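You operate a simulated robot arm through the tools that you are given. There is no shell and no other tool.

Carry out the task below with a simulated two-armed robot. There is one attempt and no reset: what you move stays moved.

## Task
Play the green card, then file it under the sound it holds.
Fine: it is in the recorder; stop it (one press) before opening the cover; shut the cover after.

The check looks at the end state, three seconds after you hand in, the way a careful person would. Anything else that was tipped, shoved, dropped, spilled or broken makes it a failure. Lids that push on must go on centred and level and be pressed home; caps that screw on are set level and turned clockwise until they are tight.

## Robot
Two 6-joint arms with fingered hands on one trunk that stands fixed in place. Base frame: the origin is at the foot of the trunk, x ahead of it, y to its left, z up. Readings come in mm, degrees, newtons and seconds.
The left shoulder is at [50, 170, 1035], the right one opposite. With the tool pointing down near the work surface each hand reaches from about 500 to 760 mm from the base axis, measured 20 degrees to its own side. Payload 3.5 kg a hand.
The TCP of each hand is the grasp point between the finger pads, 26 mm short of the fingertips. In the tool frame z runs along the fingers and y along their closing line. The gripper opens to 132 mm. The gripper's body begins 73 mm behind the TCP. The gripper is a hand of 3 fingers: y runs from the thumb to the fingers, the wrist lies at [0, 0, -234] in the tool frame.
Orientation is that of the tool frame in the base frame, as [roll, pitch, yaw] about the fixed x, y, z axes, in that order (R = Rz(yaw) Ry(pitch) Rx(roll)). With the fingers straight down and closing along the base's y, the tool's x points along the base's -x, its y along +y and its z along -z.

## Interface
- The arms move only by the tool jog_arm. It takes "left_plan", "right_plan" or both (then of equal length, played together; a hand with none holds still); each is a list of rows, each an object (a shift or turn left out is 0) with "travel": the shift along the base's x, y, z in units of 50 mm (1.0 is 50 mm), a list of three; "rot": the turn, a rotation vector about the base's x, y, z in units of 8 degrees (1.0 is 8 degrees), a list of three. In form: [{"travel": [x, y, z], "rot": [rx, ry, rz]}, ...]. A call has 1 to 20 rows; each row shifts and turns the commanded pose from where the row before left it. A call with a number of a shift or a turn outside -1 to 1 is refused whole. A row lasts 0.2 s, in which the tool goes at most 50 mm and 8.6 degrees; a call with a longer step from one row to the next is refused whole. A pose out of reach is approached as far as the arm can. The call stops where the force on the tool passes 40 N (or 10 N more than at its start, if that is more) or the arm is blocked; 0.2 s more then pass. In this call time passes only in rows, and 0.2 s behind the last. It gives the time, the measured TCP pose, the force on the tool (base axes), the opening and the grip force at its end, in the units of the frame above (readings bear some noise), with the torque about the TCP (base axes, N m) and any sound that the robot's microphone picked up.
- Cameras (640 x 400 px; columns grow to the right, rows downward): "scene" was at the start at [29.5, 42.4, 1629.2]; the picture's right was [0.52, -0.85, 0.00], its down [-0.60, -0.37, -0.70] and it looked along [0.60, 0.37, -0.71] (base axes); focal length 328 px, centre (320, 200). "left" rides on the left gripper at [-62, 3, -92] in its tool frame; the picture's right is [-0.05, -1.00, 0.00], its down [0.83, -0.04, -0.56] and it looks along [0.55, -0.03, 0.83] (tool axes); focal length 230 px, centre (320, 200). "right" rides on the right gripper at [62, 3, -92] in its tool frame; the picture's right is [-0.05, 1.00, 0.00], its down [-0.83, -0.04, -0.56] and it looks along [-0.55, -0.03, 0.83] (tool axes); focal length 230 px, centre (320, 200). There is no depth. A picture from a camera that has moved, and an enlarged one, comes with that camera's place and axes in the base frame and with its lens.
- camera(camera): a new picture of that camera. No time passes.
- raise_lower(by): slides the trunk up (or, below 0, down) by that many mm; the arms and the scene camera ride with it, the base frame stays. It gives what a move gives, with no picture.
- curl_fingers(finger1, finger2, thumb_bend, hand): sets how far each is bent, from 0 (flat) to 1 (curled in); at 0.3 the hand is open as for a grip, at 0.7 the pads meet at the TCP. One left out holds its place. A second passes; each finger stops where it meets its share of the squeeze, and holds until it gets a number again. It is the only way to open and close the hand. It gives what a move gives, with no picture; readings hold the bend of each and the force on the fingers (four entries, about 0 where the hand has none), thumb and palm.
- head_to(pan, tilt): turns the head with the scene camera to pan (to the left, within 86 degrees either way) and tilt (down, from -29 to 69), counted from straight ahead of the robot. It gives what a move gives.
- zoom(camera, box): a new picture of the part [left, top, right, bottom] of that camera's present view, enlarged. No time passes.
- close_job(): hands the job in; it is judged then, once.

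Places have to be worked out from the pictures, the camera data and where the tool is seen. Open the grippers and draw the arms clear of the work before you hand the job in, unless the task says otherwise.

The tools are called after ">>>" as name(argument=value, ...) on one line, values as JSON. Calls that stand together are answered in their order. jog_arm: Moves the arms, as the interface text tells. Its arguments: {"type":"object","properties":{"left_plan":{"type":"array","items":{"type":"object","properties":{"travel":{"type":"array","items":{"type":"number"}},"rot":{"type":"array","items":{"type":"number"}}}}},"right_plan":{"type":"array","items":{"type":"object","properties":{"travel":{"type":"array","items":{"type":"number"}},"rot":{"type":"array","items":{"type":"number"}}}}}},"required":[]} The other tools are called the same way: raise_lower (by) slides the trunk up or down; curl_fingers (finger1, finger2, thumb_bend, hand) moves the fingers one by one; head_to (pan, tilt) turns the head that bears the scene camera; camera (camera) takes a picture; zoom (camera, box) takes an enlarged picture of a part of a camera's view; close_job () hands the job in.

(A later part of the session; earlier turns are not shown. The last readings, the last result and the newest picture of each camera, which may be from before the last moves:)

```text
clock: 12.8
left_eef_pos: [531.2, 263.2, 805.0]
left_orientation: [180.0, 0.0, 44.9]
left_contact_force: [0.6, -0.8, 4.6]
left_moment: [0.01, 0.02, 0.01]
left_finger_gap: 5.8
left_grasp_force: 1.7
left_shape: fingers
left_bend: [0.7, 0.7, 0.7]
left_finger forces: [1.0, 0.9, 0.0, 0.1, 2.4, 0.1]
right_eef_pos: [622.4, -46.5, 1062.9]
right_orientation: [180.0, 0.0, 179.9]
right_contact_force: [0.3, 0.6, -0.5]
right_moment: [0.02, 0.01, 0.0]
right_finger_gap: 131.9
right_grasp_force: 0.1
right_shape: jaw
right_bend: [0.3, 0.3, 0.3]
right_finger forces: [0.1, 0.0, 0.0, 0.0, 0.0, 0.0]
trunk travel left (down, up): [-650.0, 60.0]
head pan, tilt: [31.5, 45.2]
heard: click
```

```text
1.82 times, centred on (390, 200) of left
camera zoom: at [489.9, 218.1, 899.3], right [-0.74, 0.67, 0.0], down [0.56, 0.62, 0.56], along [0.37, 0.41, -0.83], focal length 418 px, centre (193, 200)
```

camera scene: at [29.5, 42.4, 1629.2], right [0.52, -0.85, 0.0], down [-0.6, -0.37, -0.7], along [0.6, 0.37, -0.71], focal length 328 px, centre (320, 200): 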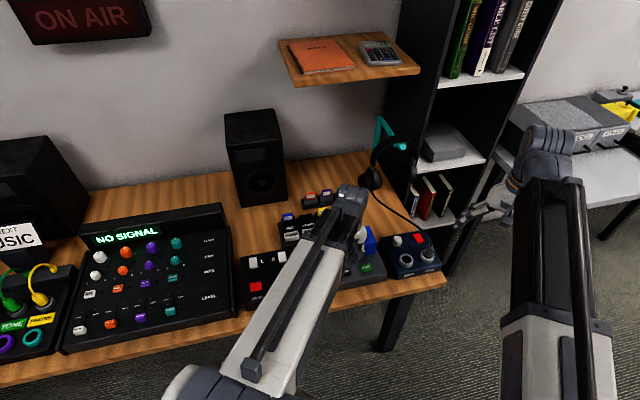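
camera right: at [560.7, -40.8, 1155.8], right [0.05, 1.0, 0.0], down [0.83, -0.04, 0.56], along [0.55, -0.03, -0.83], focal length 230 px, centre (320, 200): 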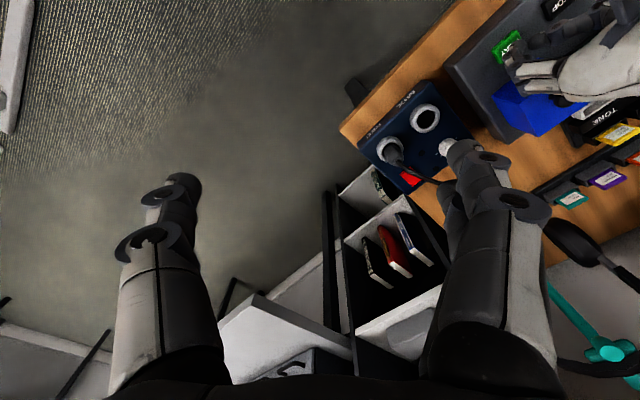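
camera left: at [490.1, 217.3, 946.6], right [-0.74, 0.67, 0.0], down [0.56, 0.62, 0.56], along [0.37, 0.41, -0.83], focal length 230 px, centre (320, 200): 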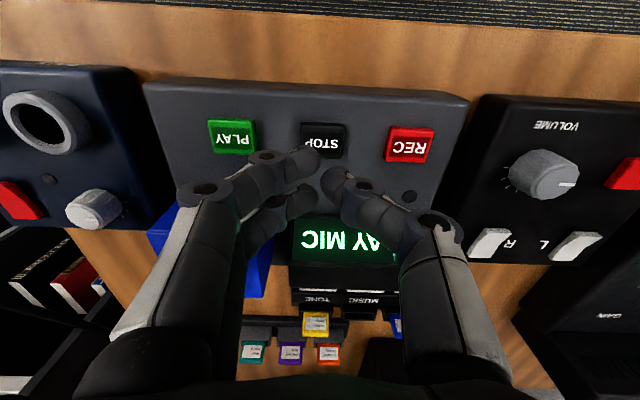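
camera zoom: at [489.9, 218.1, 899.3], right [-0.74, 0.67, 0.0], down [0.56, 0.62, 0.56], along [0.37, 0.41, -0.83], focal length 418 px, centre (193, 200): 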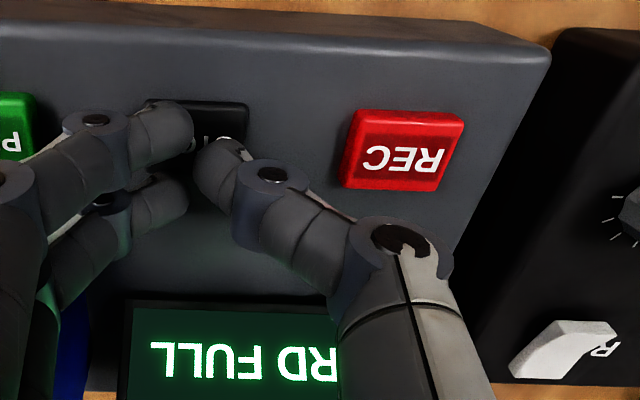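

STOP clicked once and the display is back to "CARD FULL". I raise the hand and open it, then go above the cover's knob at about [628, 254.5] for a look.

>>> jog_arm(left_plan=[{"travel": [0, 0, 0.5]}, {"travel": [0, 0, 0.6]}, {"travel": [0, 0, 0.6]}, {"travel": [0, 0, 0.6]}, {"travel": [0, 0, 0.6]}])

>>> curl_fingers(hand="left", finger1=0.45, finger2=0.45, thumb_bend=0.45)

>>> camera(camera="left")

```text
clock: 14.0
left_eef_pos: [530.8, 262.6, 948.8]
left_orientation: [179.9, -0.1, 44.9]
left_contact_force: [0.6, 0.8, 0.0]
left_moment: [-0.02, -0.01, -0.01]
left_finger_gap: 5.9
left_grasp_force: 0.1
left_shape: fingers
left_bend: [0.7, 0.7, 0.7]
left_finger forces: [0.0, 0.0, 0.0, 0.1, 0.0, 0.0]
right_eef_pos: [622.8, -44.3, 1062.5]
right_orientation: [-179.9, 0.0, -179.9]
right_contact_force: [-0.7, 0.2, -0.4]
right_moment: [0.02, 0.03, 0.02]
right_finger_gap: 131.8
right_grasp_force: 0.1
right_shape: jaw
right_bend: [0.3, 0.3, 0.3]
right_finger forces: [0.0, 0.1, 0.0, 0.0, 0.0, 0.0]
trunk travel left (down, up): [-650.0, 60.0]
head pan, tilt: [31.5, 45.2]
```

```text
clock: 15.0
left_eef_pos: [531.4, 264.1, 948.8]
left_orientation: [-179.9, -0.1, 44.9]
left_contact_force: [0.0, -0.3, -0.6]
left_moment: [-0.02, -0.02, 0.01]
left_finger_gap: 84.1
left_grasp_force: 0.1
left_shape: fingers
left_bend: [0.45, 0.45, 0.45]
left_finger forces: [0.1, 0.0, 0.0, 0.0, 0.1, 0.0]
right_eef_pos: [623.2, -44.8, 1063.5]
right_orientation: [180.0, 0.0, -180.0]
right_contact_force: [0.2, 0.2, 0.3]
right_moment: [0.0, -0.01, 0.01]
right_finger_gap: 132.0
right_grasp_force: 0.1
right_shape: jaw
right_bend: [0.3, 0.3, 0.3]
right_finger forces: [0.0, 0.1, 0.1, 0.1, 0.0, 0.0]
trunk travel left (down, up): [-650.0, 60.0]
head pan, tilt: [31.5, 45.2]
```

```text
taken
camera left: at [490.3, 218.6, 1041.8], right [-0.74, 0.67, 0.0], down [0.56, 0.62, 0.56], along [0.37, 0.41, -0.83], focal length 230 px, centre (320, 200)
```

left: 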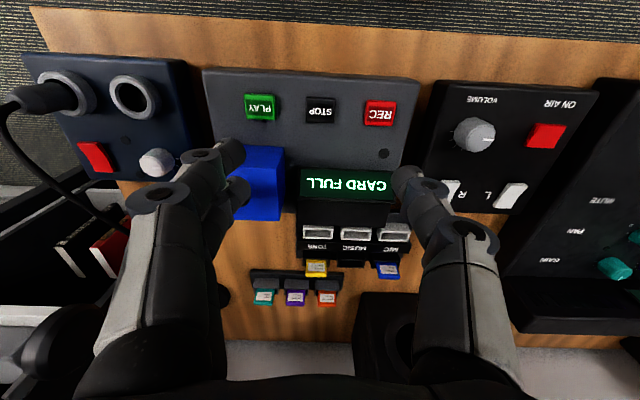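

Fingers are open to 84 mm. I move over the knob and look again.

>>> jog_arm(left_plan=[{"travel": [0.65, -0.06, 0]}, {"travel": [0.65, -0.06, 0]}, {"travel": [0.64, -0.06, 0]}])

>>> camera(camera="left")

>>> zoom(camera="left", box=[250, 80, 390, 200])

>>> zoom(camera="right", box=[460, 0, 640, 120])

```text
clock: 15.8
left_eef_pos: [628.6, 253.1, 949.2]
left_orientation: [180.0, 0.0, 44.9]
left_contact_force: [0.5, 0.2, 0.4]
left_moment: [0.02, 0.02, 0.0]
left_finger_gap: 84.4
left_grasp_force: 0.1
left_shape: fingers
left_bend: [0.45, 0.45, 0.45]
left_finger forces: [0.0, 0.0, 0.1, 0.0, 0.1, 0.0]
right_eef_pos: [621.3, -44.2, 1063.3]
right_orientation: [-180.0, 0.0, -180.0]
right_contact_force: [0.3, -0.3, -1.2]
right_moment: [0.0, 0.02, 0.04]
right_finger_gap: 132.1
right_grasp_force: 0.0
right_shape: jaw
right_bend: [0.3, 0.3, 0.3]
right_finger forces: [0.1, 0.0, 0.1, 0.0, 0.1, 0.1]
trunk travel left (down, up): [-650.0, 60.0]
head pan, tilt: [31.5, 45.2]
```

```text
taken
camera left: at [587.1, 209.1, 1043.1], right [-0.74, 0.67, 0.0], down [0.56, 0.62, 0.55], along [0.37, 0.41, -0.83], focal length 230 px, centre (320, 200)
```

left: 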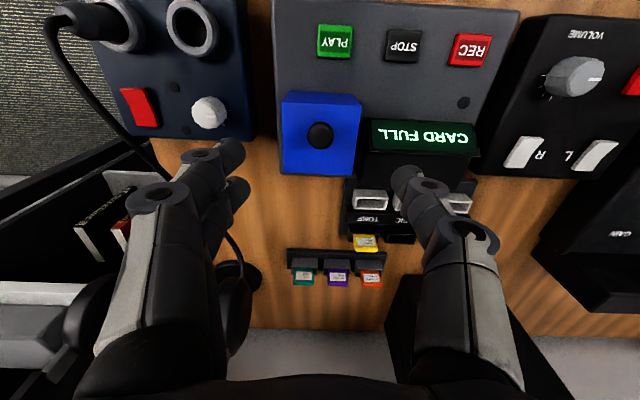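

```text
3.33 times, centred on (320, 140) of left
camera zoom: at [587.1, 209.1, 1043.1], right [-0.74, 0.67, 0.0], down [0.56, 0.62, 0.55], along [0.37, 0.41, -0.83], focal length 767 px, centre (320, 400)
```

zoom: 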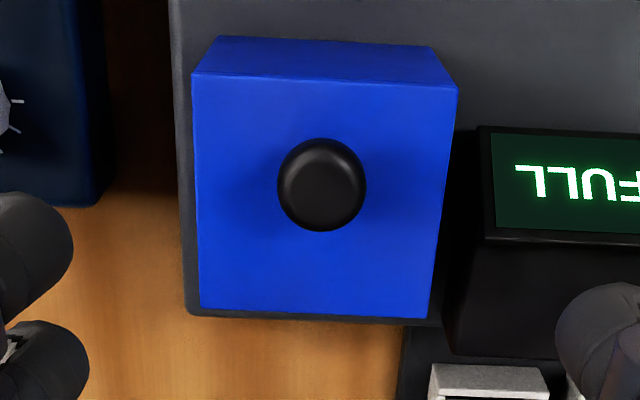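

```text
3.33 times, centred on (550, 60) of right
camera zoom: at [560.8, -40.8, 1155.7], right [0.05, 1.0, 0.0], down [0.83, -0.04, 0.55], along [0.55, -0.03, -0.83], focal length 767 px, centre (-447, 667)
```

zoom: 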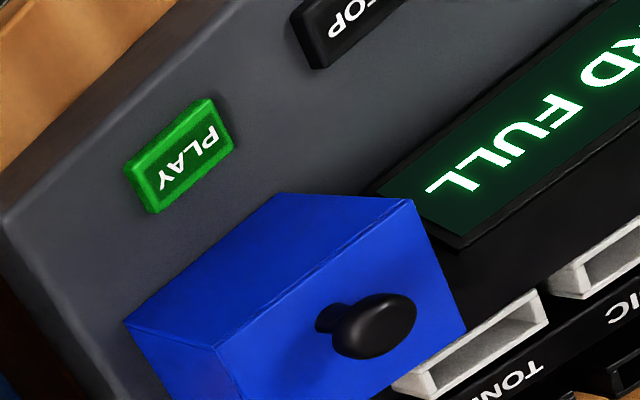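

The knob is at [628, 255, 855], 22 mm across, centred between the fingers. I descend so the fingertips straddle the knob just above the lid (TCP z ≈ 873).

>>> jog_arm(left_plan=[{"travel": [0, 0.03, -0.6]}, {"travel": [0, 0, -0.5]}, {"travel": [0, 0, -0.4]}])

>>> camera(camera="left")

>>> zoom(camera="right", box=[460, 0, 640, 120])

```text
clock: 16.6
left_eef_pos: [628.8, 253.9, 875.0]
left_orientation: [179.9, 0.0, 44.9]
left_contact_force: [0.5, -0.1, 0.4]
left_moment: [0.0, 0.0, 0.02]
left_finger_gap: 84.2
left_grasp_force: 0.1
left_shape: fingers
left_bend: [0.45, 0.45, 0.45]
left_finger forces: [0.0, 0.1, 0.0, 0.0, 0.1, 0.1]
right_eef_pos: [621.4, -43.9, 1063.4]
right_orientation: [179.9, 0.0, 180.0]
right_contact_force: [-0.1, -0.3, 0.6]
right_moment: [0.02, -0.02, 0.01]
right_finger_gap: 131.9
right_grasp_force: 0.0
right_shape: jaw
right_bend: [0.3, 0.3, 0.3]
right_finger forces: [0.1, 0.1, 0.0, 0.0, 0.1, 0.0]
trunk travel left (down, up): [-650.0, 60.0]
head pan, tilt: [31.5, 45.2]
```

```text
taken
camera left: at [586.6, 209.8, 968.8], right [-0.74, 0.67, 0.0], down [0.56, 0.62, 0.56], along [0.37, 0.41, -0.83], focal length 230 px, centre (320, 200)
```

left: 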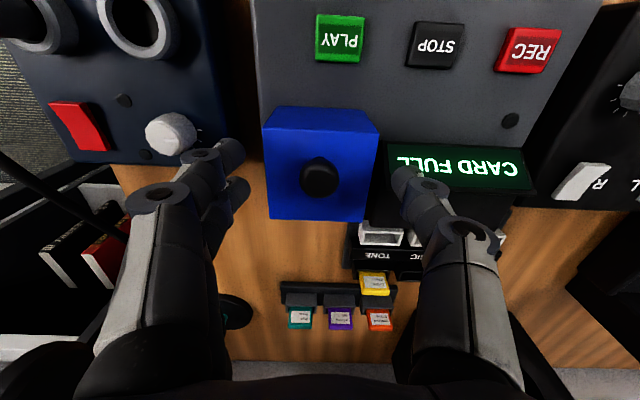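

```text
3.33 times, centred on (550, 60) of right
camera zoom: at [560.6, -40.8, 1155.9], right [0.05, 1.0, 0.0], down [0.83, -0.04, 0.56], along [0.55, -0.03, -0.83], focal length 767 px, centre (-447, 667)
```

zoom: 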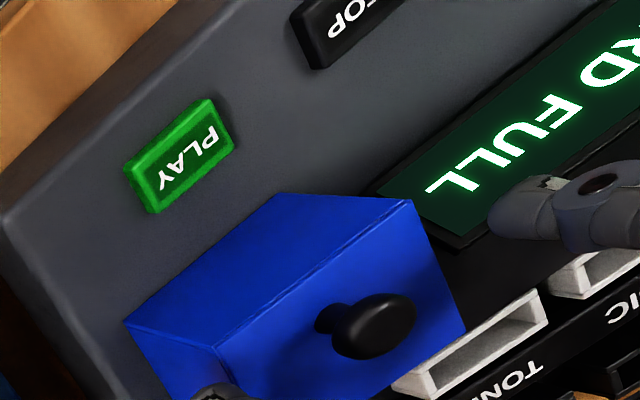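

The knob is centred between the thumb and the two fingers. I close part-way first to check alignment.

>>> curl_fingers(hand="left", finger1=0.6, finger2=0.6, thumb_bend=0.6)

>>> zoom(camera="left", box=[230, 90, 410, 240])

>>> zoom(camera="right", box=[460, 0, 640, 120])

```text
clock: 17.6
left_eef_pos: [628.3, 253.8, 875.8]
left_orientation: [-179.9, -0.1, 44.9]
left_contact_force: [0.7, 0.4, 0.2]
left_moment: [0.01, -0.01, 0.0]
left_finger_gap: 35.4
left_grasp_force: 0.1
left_shape: fingers
left_bend: [0.6, 0.6, 0.6]
left_finger forces: [0.1, 0.1, 0.1, 0.0, 0.1, 0.0]
right_eef_pos: [621.9, -44.1, 1063.3]
right_orientation: [-180.0, 0.0, 180.0]
right_contact_force: [-0.6, -0.9, 0.5]
right_moment: [-0.01, 0.01, 0.02]
right_finger_gap: 131.9
right_grasp_force: 0.1
right_shape: jaw
right_bend: [0.3, 0.3, 0.3]
right_finger forces: [0.0, 0.1, 0.1, 0.1, 0.1, 0.0]
trunk travel left (down, up): [-650.0, 60.0]
head pan, tilt: [31.5, 45.2]
```

```text
2.67 times, centred on (320, 165) of left
camera zoom: at [586.5, 209.9, 969.0], right [-0.74, 0.67, 0.0], down [0.56, 0.62, 0.56], along [0.37, 0.41, -0.83], focal length 614 px, centre (320, 293)
```

zoom: 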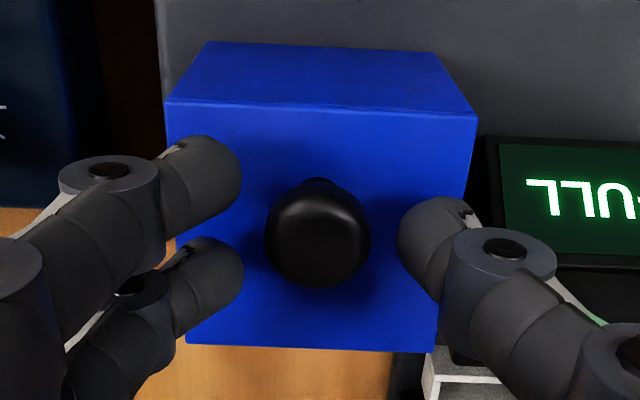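

```text
3.33 times, centred on (550, 60) of right
camera zoom: at [560.6, -40.8, 1155.9], right [0.05, 1.0, 0.0], down [0.83, -0.04, 0.56], along [0.55, -0.03, -0.83], focal length 767 px, centre (-447, 667)
```

zoom: 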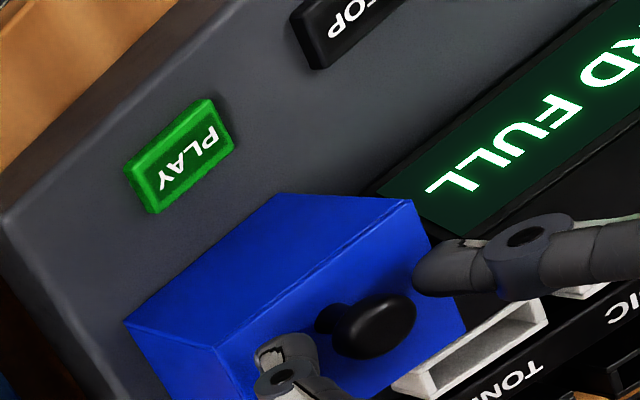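

Alignment looks good. I close fully onto the knob.

>>> curl_fingers(hand="left", finger1=0.72, finger2=0.72, thumb_bend=0.72)

>>> zoom(camera="left", box=[230, 90, 410, 240])

>>> zoom(camera="right", box=[460, 0, 640, 120])

```text
clock: 18.6
left_eef_pos: [627.4, 253.9, 874.7]
left_orientation: [180.0, 0.1, 44.8]
left_contact_force: [0.7, 0.8, -2.0]
left_moment: [0.07, 0.04, -0.03]
left_finger_gap: 16.4
left_grasp_force: 8.5
left_shape: fingers
left_bend: [0.69, 0.7, 0.67]
left_finger forces: [4.0, 3.6, 0.0, 0.0, 9.0, 0.0]
right_eef_pos: [621.6, -44.8, 1063.6]
right_orientation: [-180.0, 0.1, 180.0]
right_contact_force: [0.4, -0.4, 0.3]
right_moment: [-0.01, -0.02, -0.03]
right_finger_gap: 132.0
right_grasp_force: 0.1
right_shape: jaw
right_bend: [0.3, 0.3, 0.3]
right_finger forces: [0.1, 0.0, 0.0, 0.1, 0.0, 0.0]
trunk travel left (down, up): [-650.0, 60.0]
head pan, tilt: [31.5, 45.2]
```

```text
2.67 times, centred on (320, 165) of left
camera zoom: at [586.6, 210.1, 968.8], right [-0.74, 0.67, 0.0], down [0.56, 0.62, 0.56], along [0.37, 0.41, -0.83], focal length 614 px, centre (320, 293)
```

zoom: 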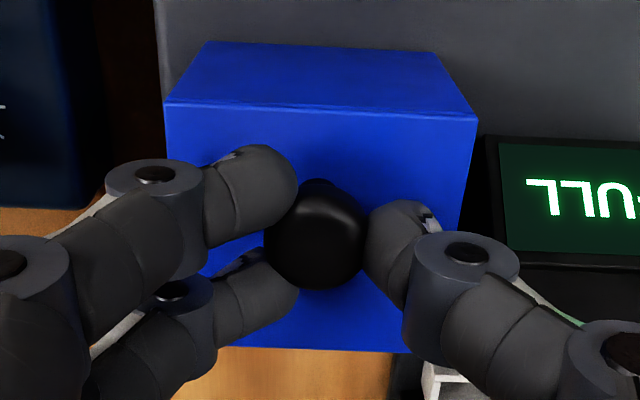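

```text
3.33 times, centred on (550, 60) of right
camera zoom: at [560.7, -40.7, 1155.8], right [0.05, 1.0, 0.0], down [0.83, -0.04, 0.56], along [0.55, -0.03, -0.83], focal length 767 px, centre (-447, 667)
```

zoom: 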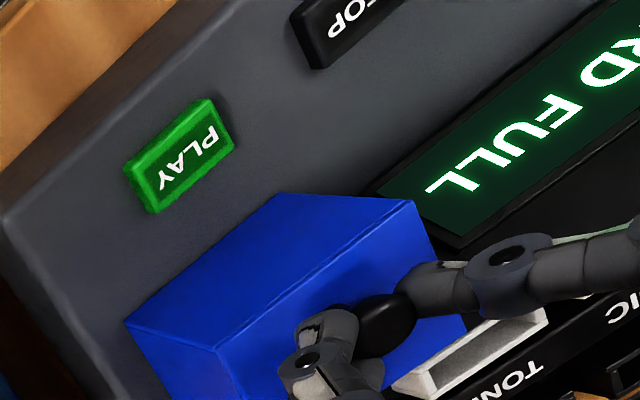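

The knob is held with 8.5 N. I lift gently by about 5 mm to see whether the cover is hinged or lifts off.

>>> jog_arm(left_plan=[{"travel": [0.01, 0.01, 0.05]}, {"travel": [0.01, 0.01, 0.05]}])

>>> zoom(camera="left", box=[230, 90, 410, 240])

>>> zoom(camera="right", box=[460, 0, 640, 120])

```text
clock: 19.2
left_eef_pos: [629.6, 255.3, 878.8]
left_orientation: [-179.9, 0.0, 44.9]
left_contact_force: [0.7, 1.9, -5.1]
left_moment: [0.08, -0.02, -0.02]
left_finger_gap: 14.5
left_grasp_force: 5.8
left_shape: fingers
left_bend: [0.7, 0.7, 0.68]
left_finger forces: [2.7, 4.0, 0.0, 0.0, 6.0, 0.1]
right_eef_pos: [621.8, -43.7, 1063.3]
right_orientation: [179.9, 0.0, 180.0]
right_contact_force: [-0.4, -0.7, 0.0]
right_moment: [-0.01, -0.05, 0.01]
right_finger_gap: 131.8
right_grasp_force: 0.0
right_shape: jaw
right_bend: [0.3, 0.3, 0.3]
right_finger forces: [0.0, 0.0, 0.0, 0.0, 0.0, 0.0]
trunk travel left (down, up): [-650.0, 60.0]
head pan, tilt: [31.5, 45.2]
```

```text
2.67 times, centred on (320, 165) of left
camera zoom: at [587.7, 211.0, 973.1], right [-0.74, 0.67, 0.0], down [0.56, 0.62, 0.55], along [0.37, 0.41, -0.83], focal length 614 px, centre (320, 293)
```

zoom: 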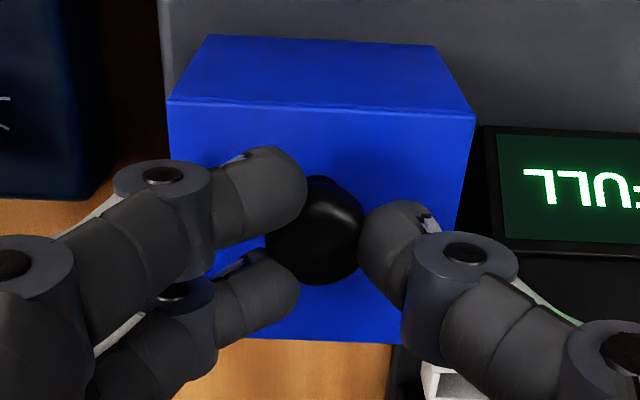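

```text
3.33 times, centred on (550, 60) of right
camera zoom: at [561.1, -40.5, 1155.6], right [0.05, 1.0, 0.0], down [0.83, -0.04, 0.55], along [0.55, -0.03, -0.83], focal length 767 px, centre (-447, 667)
```

zoom: 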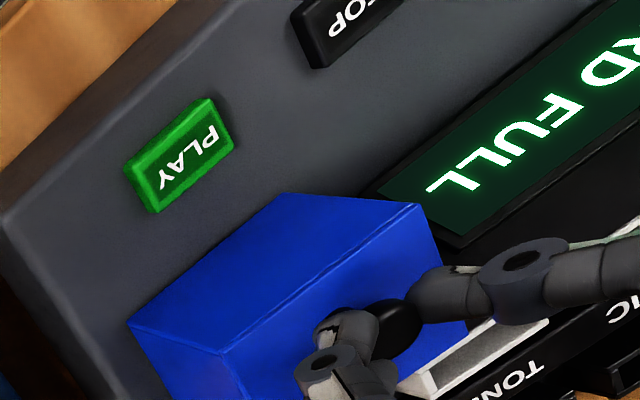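

The whole blue box seems to have moved up slightly, not only the top plate. I lift another 6 mm and compare to decide between hinge and lift-off.

>>> jog_arm(left_plan=[{"travel": [0, 0, 0.06]}, {"travel": [0, 0, 0.06]}])

>>> zoom(camera="left", box=[230, 90, 410, 240])

>>> zoom(camera="right", box=[460, 0, 640, 120])

>>> zoom(camera="scene", box=[320, 190, 430, 270])

```text
clock: 19.8
left_eef_pos: [629.2, 254.9, 886.3]
left_orientation: [-180.0, 0.0, 44.8]
left_contact_force: [-1.3, -2.1, 3.2]
left_moment: [-0.02, 0.02, -0.01]
left_finger_gap: 4.9
left_grasp_force: 6.4
left_shape: fingers
left_bend: [0.71, 0.71, 0.71]
left_finger forces: [2.8, 2.3, 0.0, 0.1, 6.1, 0.0]
right_eef_pos: [622.0, -45.6, 1063.3]
right_orientation: [-179.9, 0.0, -179.9]
right_contact_force: [-0.2, 0.2, 0.0]
right_moment: [0.02, -0.01, 0.02]
right_finger_gap: 132.1
right_grasp_force: 0.1
right_shape: jaw
right_bend: [0.3, 0.3, 0.3]
right_finger forces: [0.0, 0.0, 0.0, 0.0, 0.1, 0.0]
trunk travel left (down, up): [-650.0, 60.0]
head pan, tilt: [31.5, 45.2]
```

```text
2.67 times, centred on (320, 165) of left
camera zoom: at [587.5, 210.4, 980.3], right [-0.74, 0.67, 0.0], down [0.56, 0.62, 0.56], along [0.37, 0.41, -0.83], focal length 614 px, centre (320, 293)
```

zoom: 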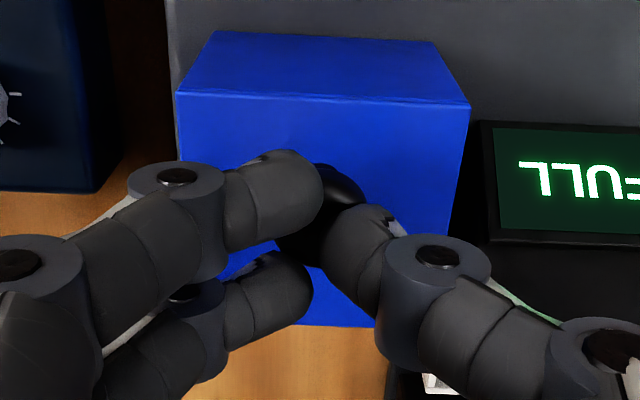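

```text
3.33 times, centred on (550, 60) of right
camera zoom: at [560.4, -41.3, 1156.2], right [0.05, 1.0, 0.0], down [0.83, -0.04, 0.56], along [0.55, -0.03, -0.83], focal length 767 px, centre (-447, 667)
```

zoom: 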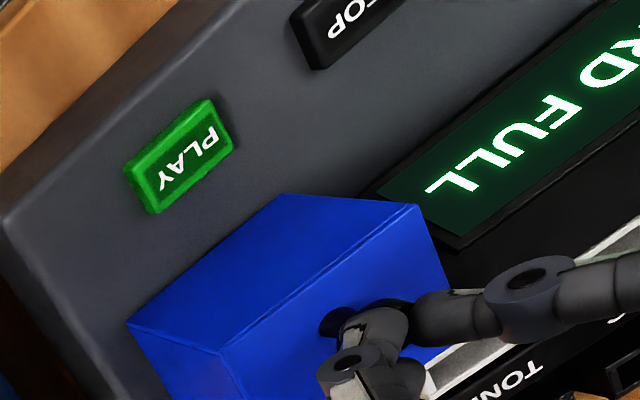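

```text
5.00 times, centred on (375, 230) of scene
camera zoom: at [29.2, 41.9, 1629.4], right [0.52, -0.85, 0.0], down [-0.6, -0.37, -0.7], along [0.6, 0.37, -0.71], focal length 1643 px, centre (45, 50)
```

zoom: 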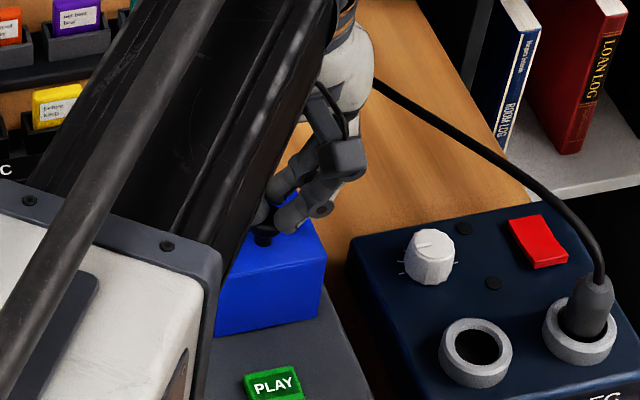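

The fingers slipped up off the rounded knob head (gap now 4.9 mm). I open and raise a little to check the state of the cover.

>>> curl_fingers(hand="left", finger1=0.5, finger2=0.5, thumb_bend=0.5)

>>> zoom(camera="left", box=[230, 90, 410, 240])

>>> zoom(camera="right", box=[460, 0, 640, 120])

```text
clock: 20.8
left_eef_pos: [628.9, 255.6, 886.3]
left_orientation: [180.0, 0.1, 45.0]
left_contact_force: [0.0, 0.0, -0.1]
left_moment: [-0.02, -0.01, -0.04]
left_finger_gap: 67.2
left_grasp_force: 0.0
left_shape: fingers
left_bend: [0.5, 0.5, 0.5]
left_finger forces: [0.1, 0.1, 0.0, 0.0, 0.0, 0.0]
right_eef_pos: [622.0, -45.9, 1064.2]
right_orientation: [-180.0, 0.0, 180.0]
right_contact_force: [0.0, -0.6, 0.2]
right_moment: [-0.03, 0.02, -0.01]
right_finger_gap: 131.8
right_grasp_force: 0.1
right_shape: jaw
right_bend: [0.3, 0.3, 0.3]
right_finger forces: [0.1, 0.0, 0.0, 0.1, 0.0, 0.0]
trunk travel left (down, up): [-650.0, 60.0]
head pan, tilt: [31.5, 45.2]
```

```text
2.67 times, centred on (320, 165) of left
camera zoom: at [587.7, 211.2, 979.5], right [-0.74, 0.67, 0.0], down [0.56, 0.62, 0.56], along [0.37, 0.41, -0.83], focal length 614 px, centre (320, 293)
```

zoom: 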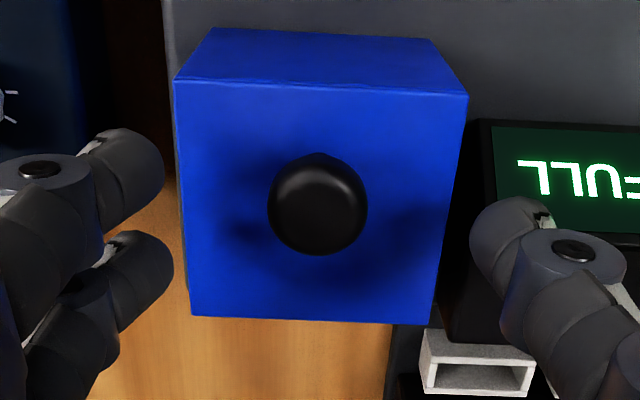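

```text
3.33 times, centred on (550, 60) of right
camera zoom: at [560.6, -40.8, 1155.9], right [0.05, 1.0, 0.0], down [0.83, -0.04, 0.56], along [0.55, -0.03, -0.83], focal length 767 px, centre (-447, 667)
```

zoom: 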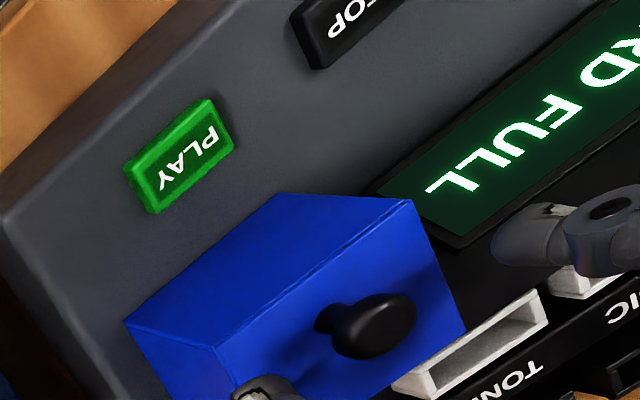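

The cover dropped back to its exact place, and the way it moved (top front edge going back, front bottom rising) indicates the whole blue box is a hinged cover with its hinge at the rear bottom. I'll open it by pushing its front face backward with closed fingers; first I back off in front of it.

>>> jog_arm(left_plan=[{"travel": [0, 0, 0.5]}, {"travel": [0, 0, 0.5]}, {"travel": [-0.3, -0.3, 0]}, {"travel": [-0.3, -0.3, 0]}, {"travel": [-0.3, -0.3, 0]}])

>>> curl_fingers(hand="left", finger1=0.7, finger2=0.7, thumb_bend=0.7)

>>> camera(camera="left")

```text
clock: 22.0
left_eef_pos: [585.2, 209.6, 936.7]
left_orientation: [180.0, 0.1, 44.8]
left_contact_force: [-0.2, 1.0, -0.5]
left_moment: [0.0, -0.01, 0.01]
left_finger_gap: 67.0
left_grasp_force: 0.0
left_shape: fingers
left_bend: [0.5, 0.5, 0.5]
left_finger forces: [0.1, 0.0, 0.0, 0.1, 0.1, 0.0]
right_eef_pos: [622.1, -44.6, 1063.5]
right_orientation: [-179.9, 0.0, -180.0]
right_contact_force: [0.2, -0.2, 0.0]
right_moment: [-0.01, 0.01, 0.03]
right_finger_gap: 132.0
right_grasp_force: 0.1
right_shape: jaw
right_bend: [0.3, 0.3, 0.3]
right_finger forces: [0.1, 0.1, 0.0, 0.0, 0.1, 0.0]
trunk travel left (down, up): [-650.0, 60.0]
head pan, tilt: [31.5, 45.2]
```

```text
clock: 23.0
left_eef_pos: [586.3, 211.3, 935.8]
left_orientation: [-179.9, 0.1, 45.0]
left_contact_force: [-0.7, 0.1, -0.3]
left_moment: [0.0, 0.0, 0.01]
left_finger_gap: 6.1
left_grasp_force: 0.0
left_shape: fingers
left_bend: [0.7, 0.7, 0.7]
left_finger forces: [0.0, 0.0, 0.0, 0.0, 0.0, 0.0]
right_eef_pos: [621.9, -45.2, 1062.6]
right_orientation: [-180.0, 0.0, 179.9]
right_contact_force: [0.1, 1.3, 0.1]
right_moment: [-0.01, -0.02, 0.01]
right_finger_gap: 132.1
right_grasp_force: 0.1
right_shape: jaw
right_bend: [0.3, 0.3, 0.3]
right_finger forces: [0.0, 0.1, 0.0, 0.0, 0.0, 0.0]
trunk travel left (down, up): [-650.0, 60.0]
head pan, tilt: [31.5, 45.2]
```

```text
taken
camera left: at [543.5, 166.3, 1029.8], right [-0.74, 0.67, 0.0], down [0.56, 0.62, 0.56], along [0.37, 0.41, -0.83], focal length 230 px, centre (320, 200)
```

left: 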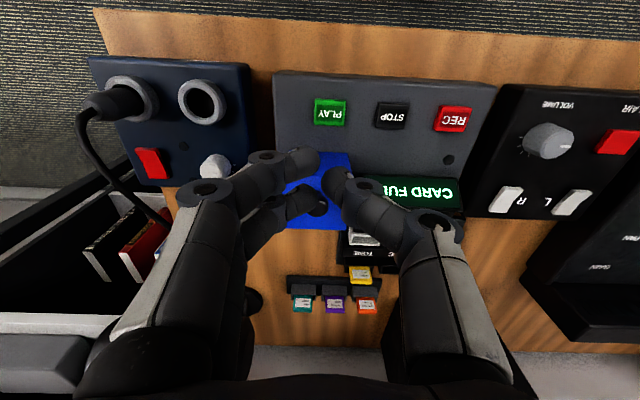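

Now in front of the cover's top edge with closed fingers. I descend so the fingertips are about 40 mm above PLAY, facing the cover's front.

>>> jog_arm(left_plan=[{"travel": [0, 0, -0.44]}, {"travel": [0, 0, -0.44]}, {"travel": [0, 0, -0.44]}, {"travel": [0, 0, -0.42]}])

>>> camera(camera="left")

>>> zoom(camera="right", box=[460, 0, 640, 120])

```text
clock: 24.0
left_eef_pos: [584.0, 211.2, 849.2]
left_orientation: [180.0, 0.1, 45.0]
left_contact_force: [0.3, 0.9, 0.0]
left_moment: [0.03, 0.03, -0.01]
left_finger_gap: 5.9
left_grasp_force: 0.1
left_shape: fingers
left_bend: [0.7, 0.7, 0.7]
left_finger forces: [0.0, 0.0, 0.0, 0.0, 0.0, 0.1]
right_eef_pos: [621.6, -45.0, 1064.2]
right_orientation: [-179.9, 0.0, 180.0]
right_contact_force: [0.0, -0.3, -0.3]
right_moment: [0.01, 0.01, 0.0]
right_finger_gap: 131.9
right_grasp_force: 0.0
right_shape: jaw
right_bend: [0.3, 0.3, 0.3]
right_finger forces: [0.0, 0.1, 0.1, 0.1, 0.1, 0.0]
trunk travel left (down, up): [-650.0, 60.0]
head pan, tilt: [31.5, 45.2]
```

```text
taken
camera left: at [542.8, 166.9, 942.1], right [-0.74, 0.67, 0.0], down [0.56, 0.62, 0.56], along [0.37, 0.41, -0.83], focal length 230 px, centre (320, 200)
```

left: 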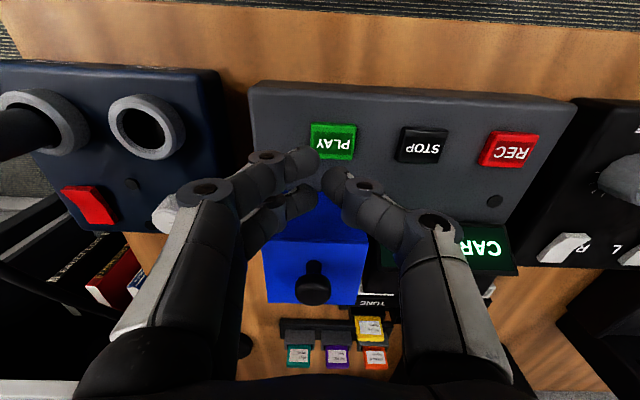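

```text
3.33 times, centred on (550, 60) of right
camera zoom: at [560.7, -40.8, 1155.9], right [0.05, 1.0, 0.0], down [0.83, -0.04, 0.56], along [0.55, -0.03, -0.83], focal length 767 px, centre (-447, 667)
```

zoom: 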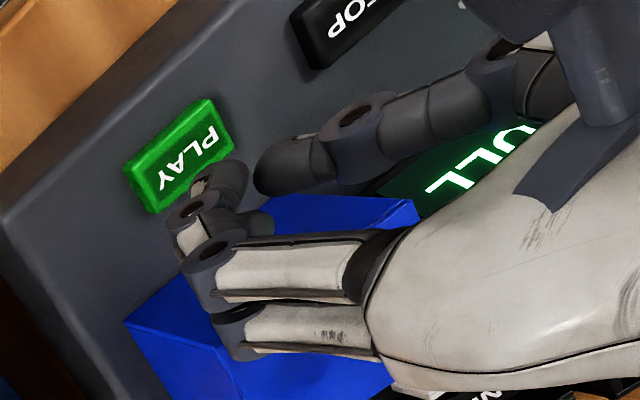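

I push toward the cover's front (rear-ward direction) 15 mm to near contact and check forces.

>>> jog_arm(left_plan=[{"travel": [0.08, 0.07, 0]}, {"travel": [0.08, 0.07, 0]}, {"travel": [0.08, 0.07, 0]}])

>>> zoom(camera="left", box=[220, 110, 420, 320])

```text
clock: 24.8
left_eef_pos: [595.2, 222.1, 848.8]
left_orientation: [-180.0, 0.0, 44.9]
left_contact_force: [0.2, 0.3, -0.4]
left_moment: [-0.01, 0.0, 0.0]
left_finger_gap: 6.0
left_grasp_force: 0.0
left_shape: fingers
left_bend: [0.7, 0.7, 0.7]
left_finger forces: [0.1, 0.0, 0.0, 0.1, 0.0, 0.0]
right_eef_pos: [621.6, -44.4, 1063.8]
right_orientation: [-180.0, 0.1, 179.9]
right_contact_force: [0.0, 0.3, -0.8]
right_moment: [0.03, 0.03, 0.04]
right_finger_gap: 131.9
right_grasp_force: 0.0
right_shape: jaw
right_bend: [0.3, 0.3, 0.3]
right_finger forces: [0.1, 0.0, 0.0, 0.1, 0.0, 0.0]
trunk travel left (down, up): [-650.0, 60.0]
head pan, tilt: [31.5, 45.2]
```

```text
1.90 times, centred on (320, 215) of left
camera zoom: at [554.6, 177.2, 941.8], right [-0.74, 0.67, 0.0], down [0.56, 0.62, 0.56], along [0.37, 0.41, -0.83], focal length 438 px, centre (320, 171)
```

zoom: 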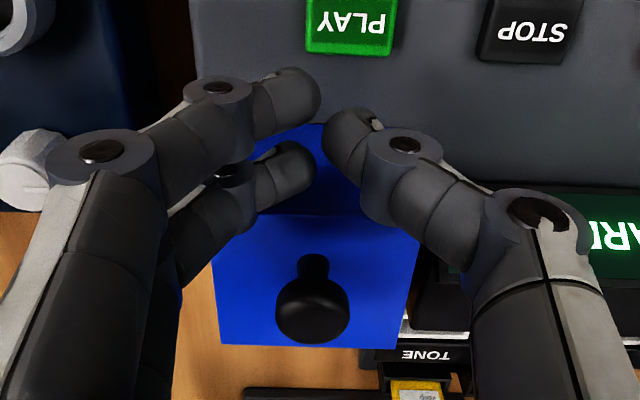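

No contact yet. I continue 8 mm more.

>>> jog_arm(left_plan=[{"travel": [0.06, 0.06, 0]}, {"travel": [0.06, 0.06, 0]}])

>>> zoom(camera="left", box=[220, 110, 420, 320])

>>> zoom(camera="right", box=[460, 0, 640, 120])

```text
clock: 25.4
left_eef_pos: [601.8, 227.9, 848.5]
left_orientation: [180.0, 0.0, 44.9]
left_contact_force: [-2.4, -2.0, 2.6]
left_moment: [-0.02, -0.02, -0.08]
left_finger_gap: 6.1
left_grasp_force: 1.5
left_shape: fingers
left_bend: [0.7, 0.7, 0.7]
left_finger forces: [0.0, 3.6, 0.0, 0.1, 0.0, 0.0]
right_eef_pos: [622.7, -44.7, 1063.6]
right_orientation: [180.0, 0.0, 179.9]
right_contact_force: [0.1, 0.4, -0.1]
right_moment: [0.01, -0.02, 0.0]
right_finger_gap: 132.0
right_grasp_force: 0.1
right_shape: jaw
right_bend: [0.3, 0.3, 0.3]
right_finger forces: [0.1, 0.1, 0.0, 0.0, 0.0, 0.0]
trunk travel left (down, up): [-650.0, 60.0]
head pan, tilt: [31.5, 45.2]
```

```text
1.90 times, centred on (320, 215) of left
camera zoom: at [559.7, 182.9, 941.9], right [-0.74, 0.67, 0.0], down [0.56, 0.62, 0.55], along [0.37, 0.41, -0.83], focal length 438 px, centre (320, 171)
```

zoom: 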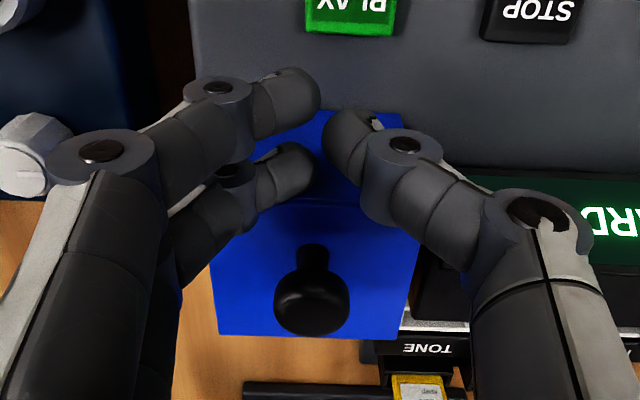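

```text
3.33 times, centred on (550, 60) of right
camera zoom: at [560.3, -41.2, 1156.1], right [0.05, 1.0, 0.0], down [0.83, -0.04, 0.56], along [0.55, -0.03, -0.83], focal length 767 px, centre (-447, 667)
```

zoom: 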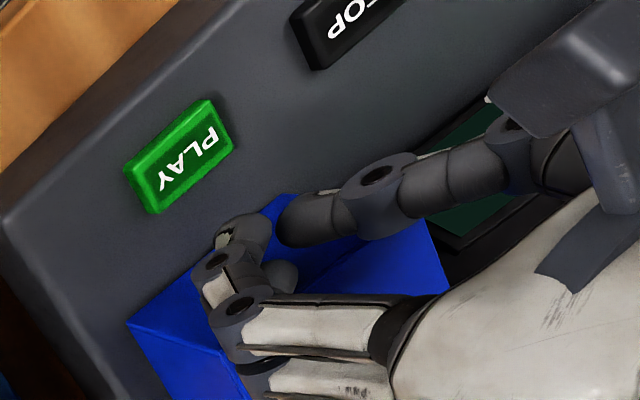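

Contact (3.6 N on finger 2) and the cover starts tilting back. I keep pushing in small steps with a slight rise.

>>> jog_arm(left_plan=[{"travel": [0.06, 0.06, 0.02]}, {"travel": [0.06, 0.06, 0.03]}])

>>> zoom(camera="left", box=[220, 110, 420, 320])

>>> zoom(camera="right", box=[460, 0, 640, 120])

```text
clock: 26.0
left_eef_pos: [607.6, 233.9, 849.6]
left_orientation: [-179.9, 0.0, 44.8]
left_contact_force: [-0.9, -1.0, 0.6]
left_moment: [-0.02, -0.01, -0.04]
left_finger_gap: 6.1
left_grasp_force: 1.0
left_shape: fingers
left_bend: [0.7, 0.71, 0.7]
left_finger forces: [0.0, 1.6, 0.0, 0.0, 0.0, 0.1]
right_eef_pos: [621.5, -44.7, 1063.2]
right_orientation: [180.0, 0.0, 180.0]
right_contact_force: [-0.5, 0.0, 0.7]
right_moment: [0.05, 0.0, 0.03]
right_finger_gap: 131.9
right_grasp_force: 0.0
right_shape: jaw
right_bend: [0.3, 0.3, 0.3]
right_finger forces: [0.0, 0.0, 0.0, 0.0, 0.0, 0.1]
trunk travel left (down, up): [-650.0, 60.0]
head pan, tilt: [31.5, 45.2]
```

```text
1.90 times, centred on (320, 215) of left
camera zoom: at [566.7, 189.8, 944.1], right [-0.74, 0.67, 0.0], down [0.56, 0.62, 0.56], along [0.37, 0.41, -0.83], focal length 438 px, centre (320, 171)
```

zoom: 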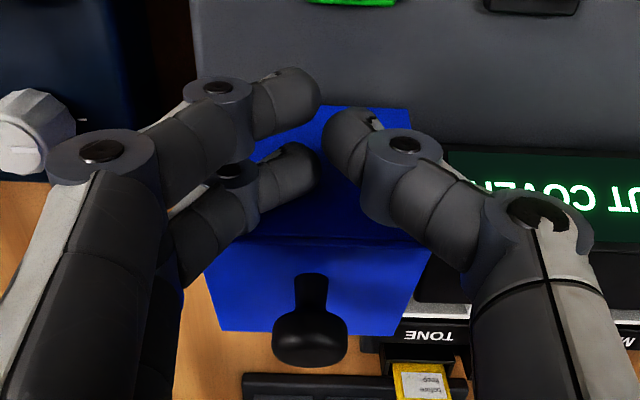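

```text
3.33 times, centred on (550, 60) of right
camera zoom: at [560.5, -40.9, 1155.9], right [0.05, 1.0, 0.0], down [0.83, -0.04, 0.56], along [0.55, -0.03, -0.83], focal length 767 px, centre (-447, 667)
```

zoom: 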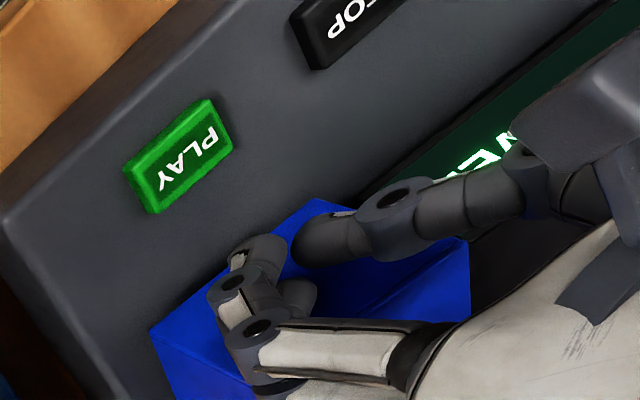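

The display now says "SHUT COVER" — the cover is opening about its rear hinge. I continue the push-and-rise.

>>> jog_arm(left_plan=[{"travel": [0.06, 0.06, 0.05]}, {"travel": [0.06, 0.06, 0.05]}, {"travel": [0.06, 0.06, 0.05]}])

>>> zoom(camera="left", box=[220, 110, 420, 320])

>>> zoom(camera="right", box=[460, 0, 640, 120])

```text
clock: 26.8
left_eef_pos: [616.8, 242.3, 858.3]
left_orientation: [180.0, 0.0, 44.9]
left_contact_force: [-2.0, -2.4, 3.1]
left_moment: [0.0, 0.02, -0.01]
left_finger_gap: 6.1
left_grasp_force: 2.0
left_shape: fingers
left_bend: [0.7, 0.71, 0.7]
left_finger forces: [0.0, 3.7, 0.0, 0.0, 0.1, 0.1]
right_eef_pos: [620.8, -45.4, 1063.6]
right_orientation: [-180.0, -0.1, 180.0]
right_contact_force: [0.6, 0.0, -0.2]
right_moment: [0.03, 0.0, -0.01]
right_finger_gap: 131.7
right_grasp_force: 0.0
right_shape: jaw
right_bend: [0.3, 0.3, 0.3]
right_finger forces: [0.0, 0.0, 0.0, 0.0, 0.0, 0.0]
trunk travel left (down, up): [-650.0, 60.0]
head pan, tilt: [31.5, 45.2]
```

```text
1.90 times, centred on (320, 215) of left
camera zoom: at [575.2, 198.0, 952.2], right [-0.74, 0.67, 0.0], down [0.56, 0.62, 0.56], along [0.37, 0.41, -0.83], focal length 438 px, centre (320, 171)
```

zoom: 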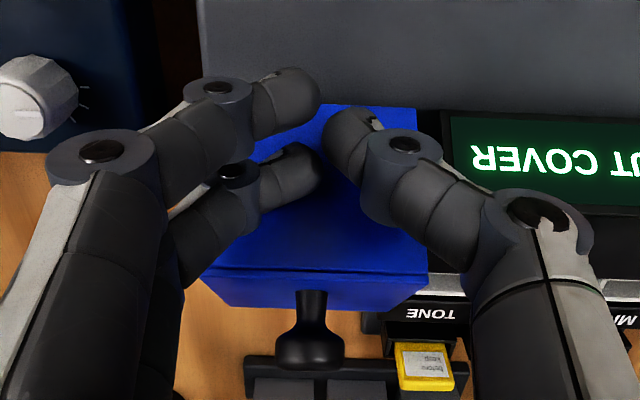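

```text
3.33 times, centred on (550, 60) of right
camera zoom: at [560.3, -41.1, 1156.0], right [0.05, 1.0, 0.0], down [0.83, -0.04, 0.56], along [0.55, -0.03, -0.83], focal length 767 px, centre (-447, 667)
```

zoom: 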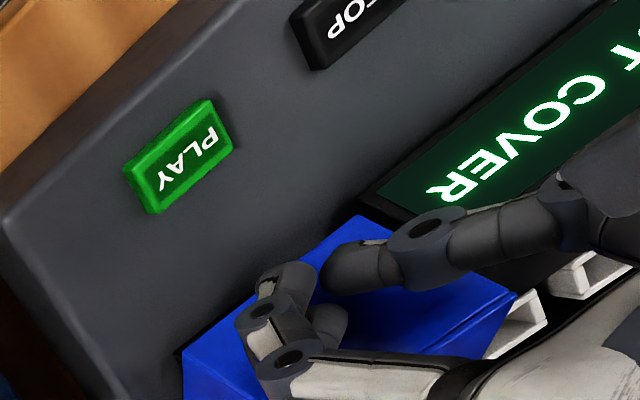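

It keeps opening smoothly. I continue the push with rise.

>>> jog_arm(left_plan=[{"travel": [0.06, 0.06, 0.06]}, {"travel": [0.06, 0.06, 0.06]}, {"travel": [0.06, 0.06, 0.06]}])

>>> zoom(camera="left", box=[220, 110, 420, 320])

>>> zoom(camera="right", box=[460, 0, 640, 120])

```text
clock: 27.6
left_eef_pos: [626.8, 251.0, 866.3]
left_orientation: [-180.0, 0.1, 44.8]
left_contact_force: [-0.1, -0.6, 0.1]
left_moment: [0.02, 0.0, 0.03]
left_finger_gap: 6.1
left_grasp_force: 0.5
left_shape: fingers
left_bend: [0.7, 0.7, 0.7]
left_finger forces: [0.0, 0.3, 0.0, 0.0, 0.0, 0.0]
right_eef_pos: [622.4, -44.6, 1062.2]
right_orientation: [-179.9, 0.0, -179.9]
right_contact_force: [-0.4, 0.1, -0.2]
right_moment: [0.02, -0.02, 0.01]
right_finger_gap: 131.7
right_grasp_force: 0.2
right_shape: jaw
right_bend: [0.3, 0.3, 0.3]
right_finger forces: [0.0, 0.0, 0.0, 0.1, 0.1, 0.0]
trunk travel left (down, up): [-650.0, 60.0]
head pan, tilt: [31.5, 45.2]
```

```text
1.90 times, centred on (320, 215) of left
camera zoom: at [585.0, 206.9, 960.7], right [-0.74, 0.67, 0.0], down [0.56, 0.62, 0.56], along [0.37, 0.41, -0.83], focal length 438 px, centre (320, 171)
```

zoom: 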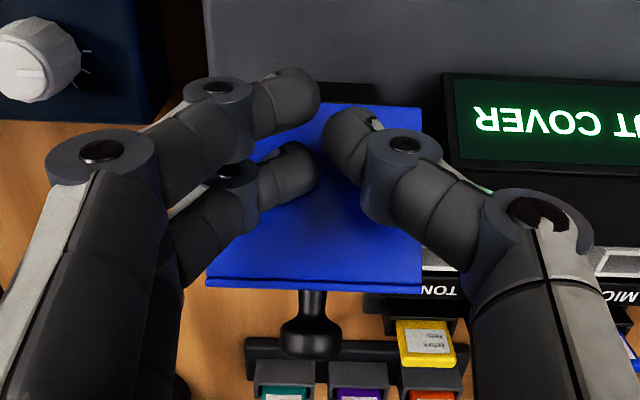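

```text
3.33 times, centred on (550, 60) of right
camera zoom: at [560.6, -40.8, 1155.8], right [0.05, 1.0, 0.0], down [0.83, -0.04, 0.56], along [0.55, -0.03, -0.83], focal length 767 px, centre (-447, 667)
```

zoom: 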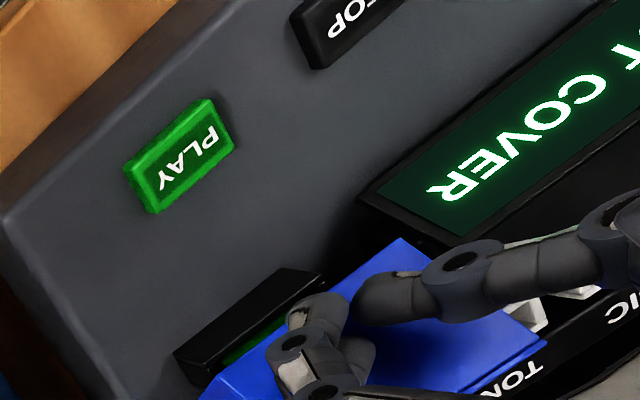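

The cover is around 50° open, force near zero, and I can see a black slot with a green card edge beneath. I keep pushing it further back.

>>> jog_arm(left_plan=[{"travel": [0.07, 0.07, 0.04]}, {"travel": [0.07, 0.07, 0.04]}, {"travel": [0.07, 0.07, 0.04]}])

>>> zoom(camera="left", box=[220, 110, 420, 320])

>>> zoom(camera="right", box=[460, 0, 640, 120])

```text
clock: 28.4
left_eef_pos: [636.9, 261.0, 872.9]
left_orientation: [180.0, 0.0, 44.9]
left_contact_force: [0.2, 0.0, 0.0]
left_moment: [0.06, -0.04, -0.04]
left_finger_gap: 6.0
left_grasp_force: 0.0
left_shape: fingers
left_bend: [0.7, 0.7, 0.7]
left_finger forces: [0.0, 0.0, 0.0, 0.1, 0.0, 0.1]
right_eef_pos: [621.9, -45.5, 1063.5]
right_orientation: [-180.0, 0.1, 180.0]
right_contact_force: [0.1, 0.6, 0.0]
right_moment: [-0.04, -0.02, -0.04]
right_finger_gap: 131.8
right_grasp_force: 0.0
right_shape: jaw
right_bend: [0.3, 0.3, 0.3]
right_finger forces: [0.1, 0.0, 0.0, 0.1, 0.1, 0.0]
trunk travel left (down, up): [-650.0, 60.0]
head pan, tilt: [31.5, 45.2]
```

```text
1.90 times, centred on (320, 215) of left
camera zoom: at [595.2, 217.3, 966.7], right [-0.74, 0.67, 0.0], down [0.56, 0.62, 0.56], along [0.37, 0.41, -0.83], focal length 438 px, centre (320, 171)
```

zoom: 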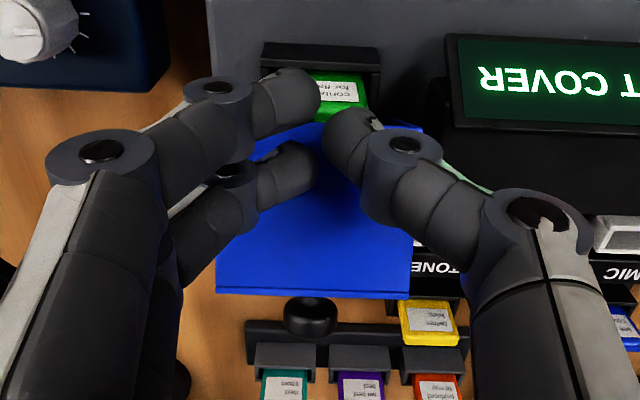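

```text
3.33 times, centred on (550, 60) of right
camera zoom: at [560.7, -40.8, 1155.9], right [0.05, 1.0, 0.0], down [0.83, -0.04, 0.56], along [0.55, -0.03, -0.83], focal length 767 px, centre (-447, 667)
```

zoom: 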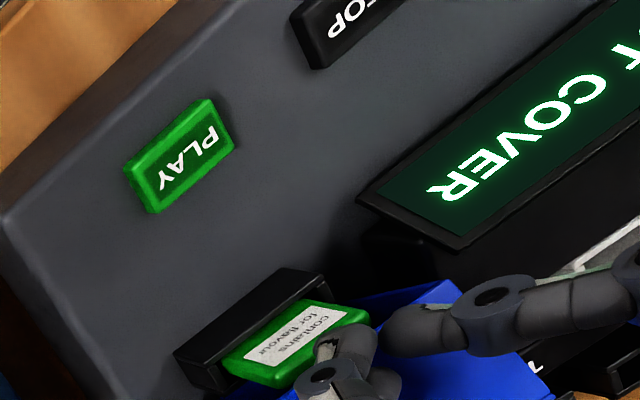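

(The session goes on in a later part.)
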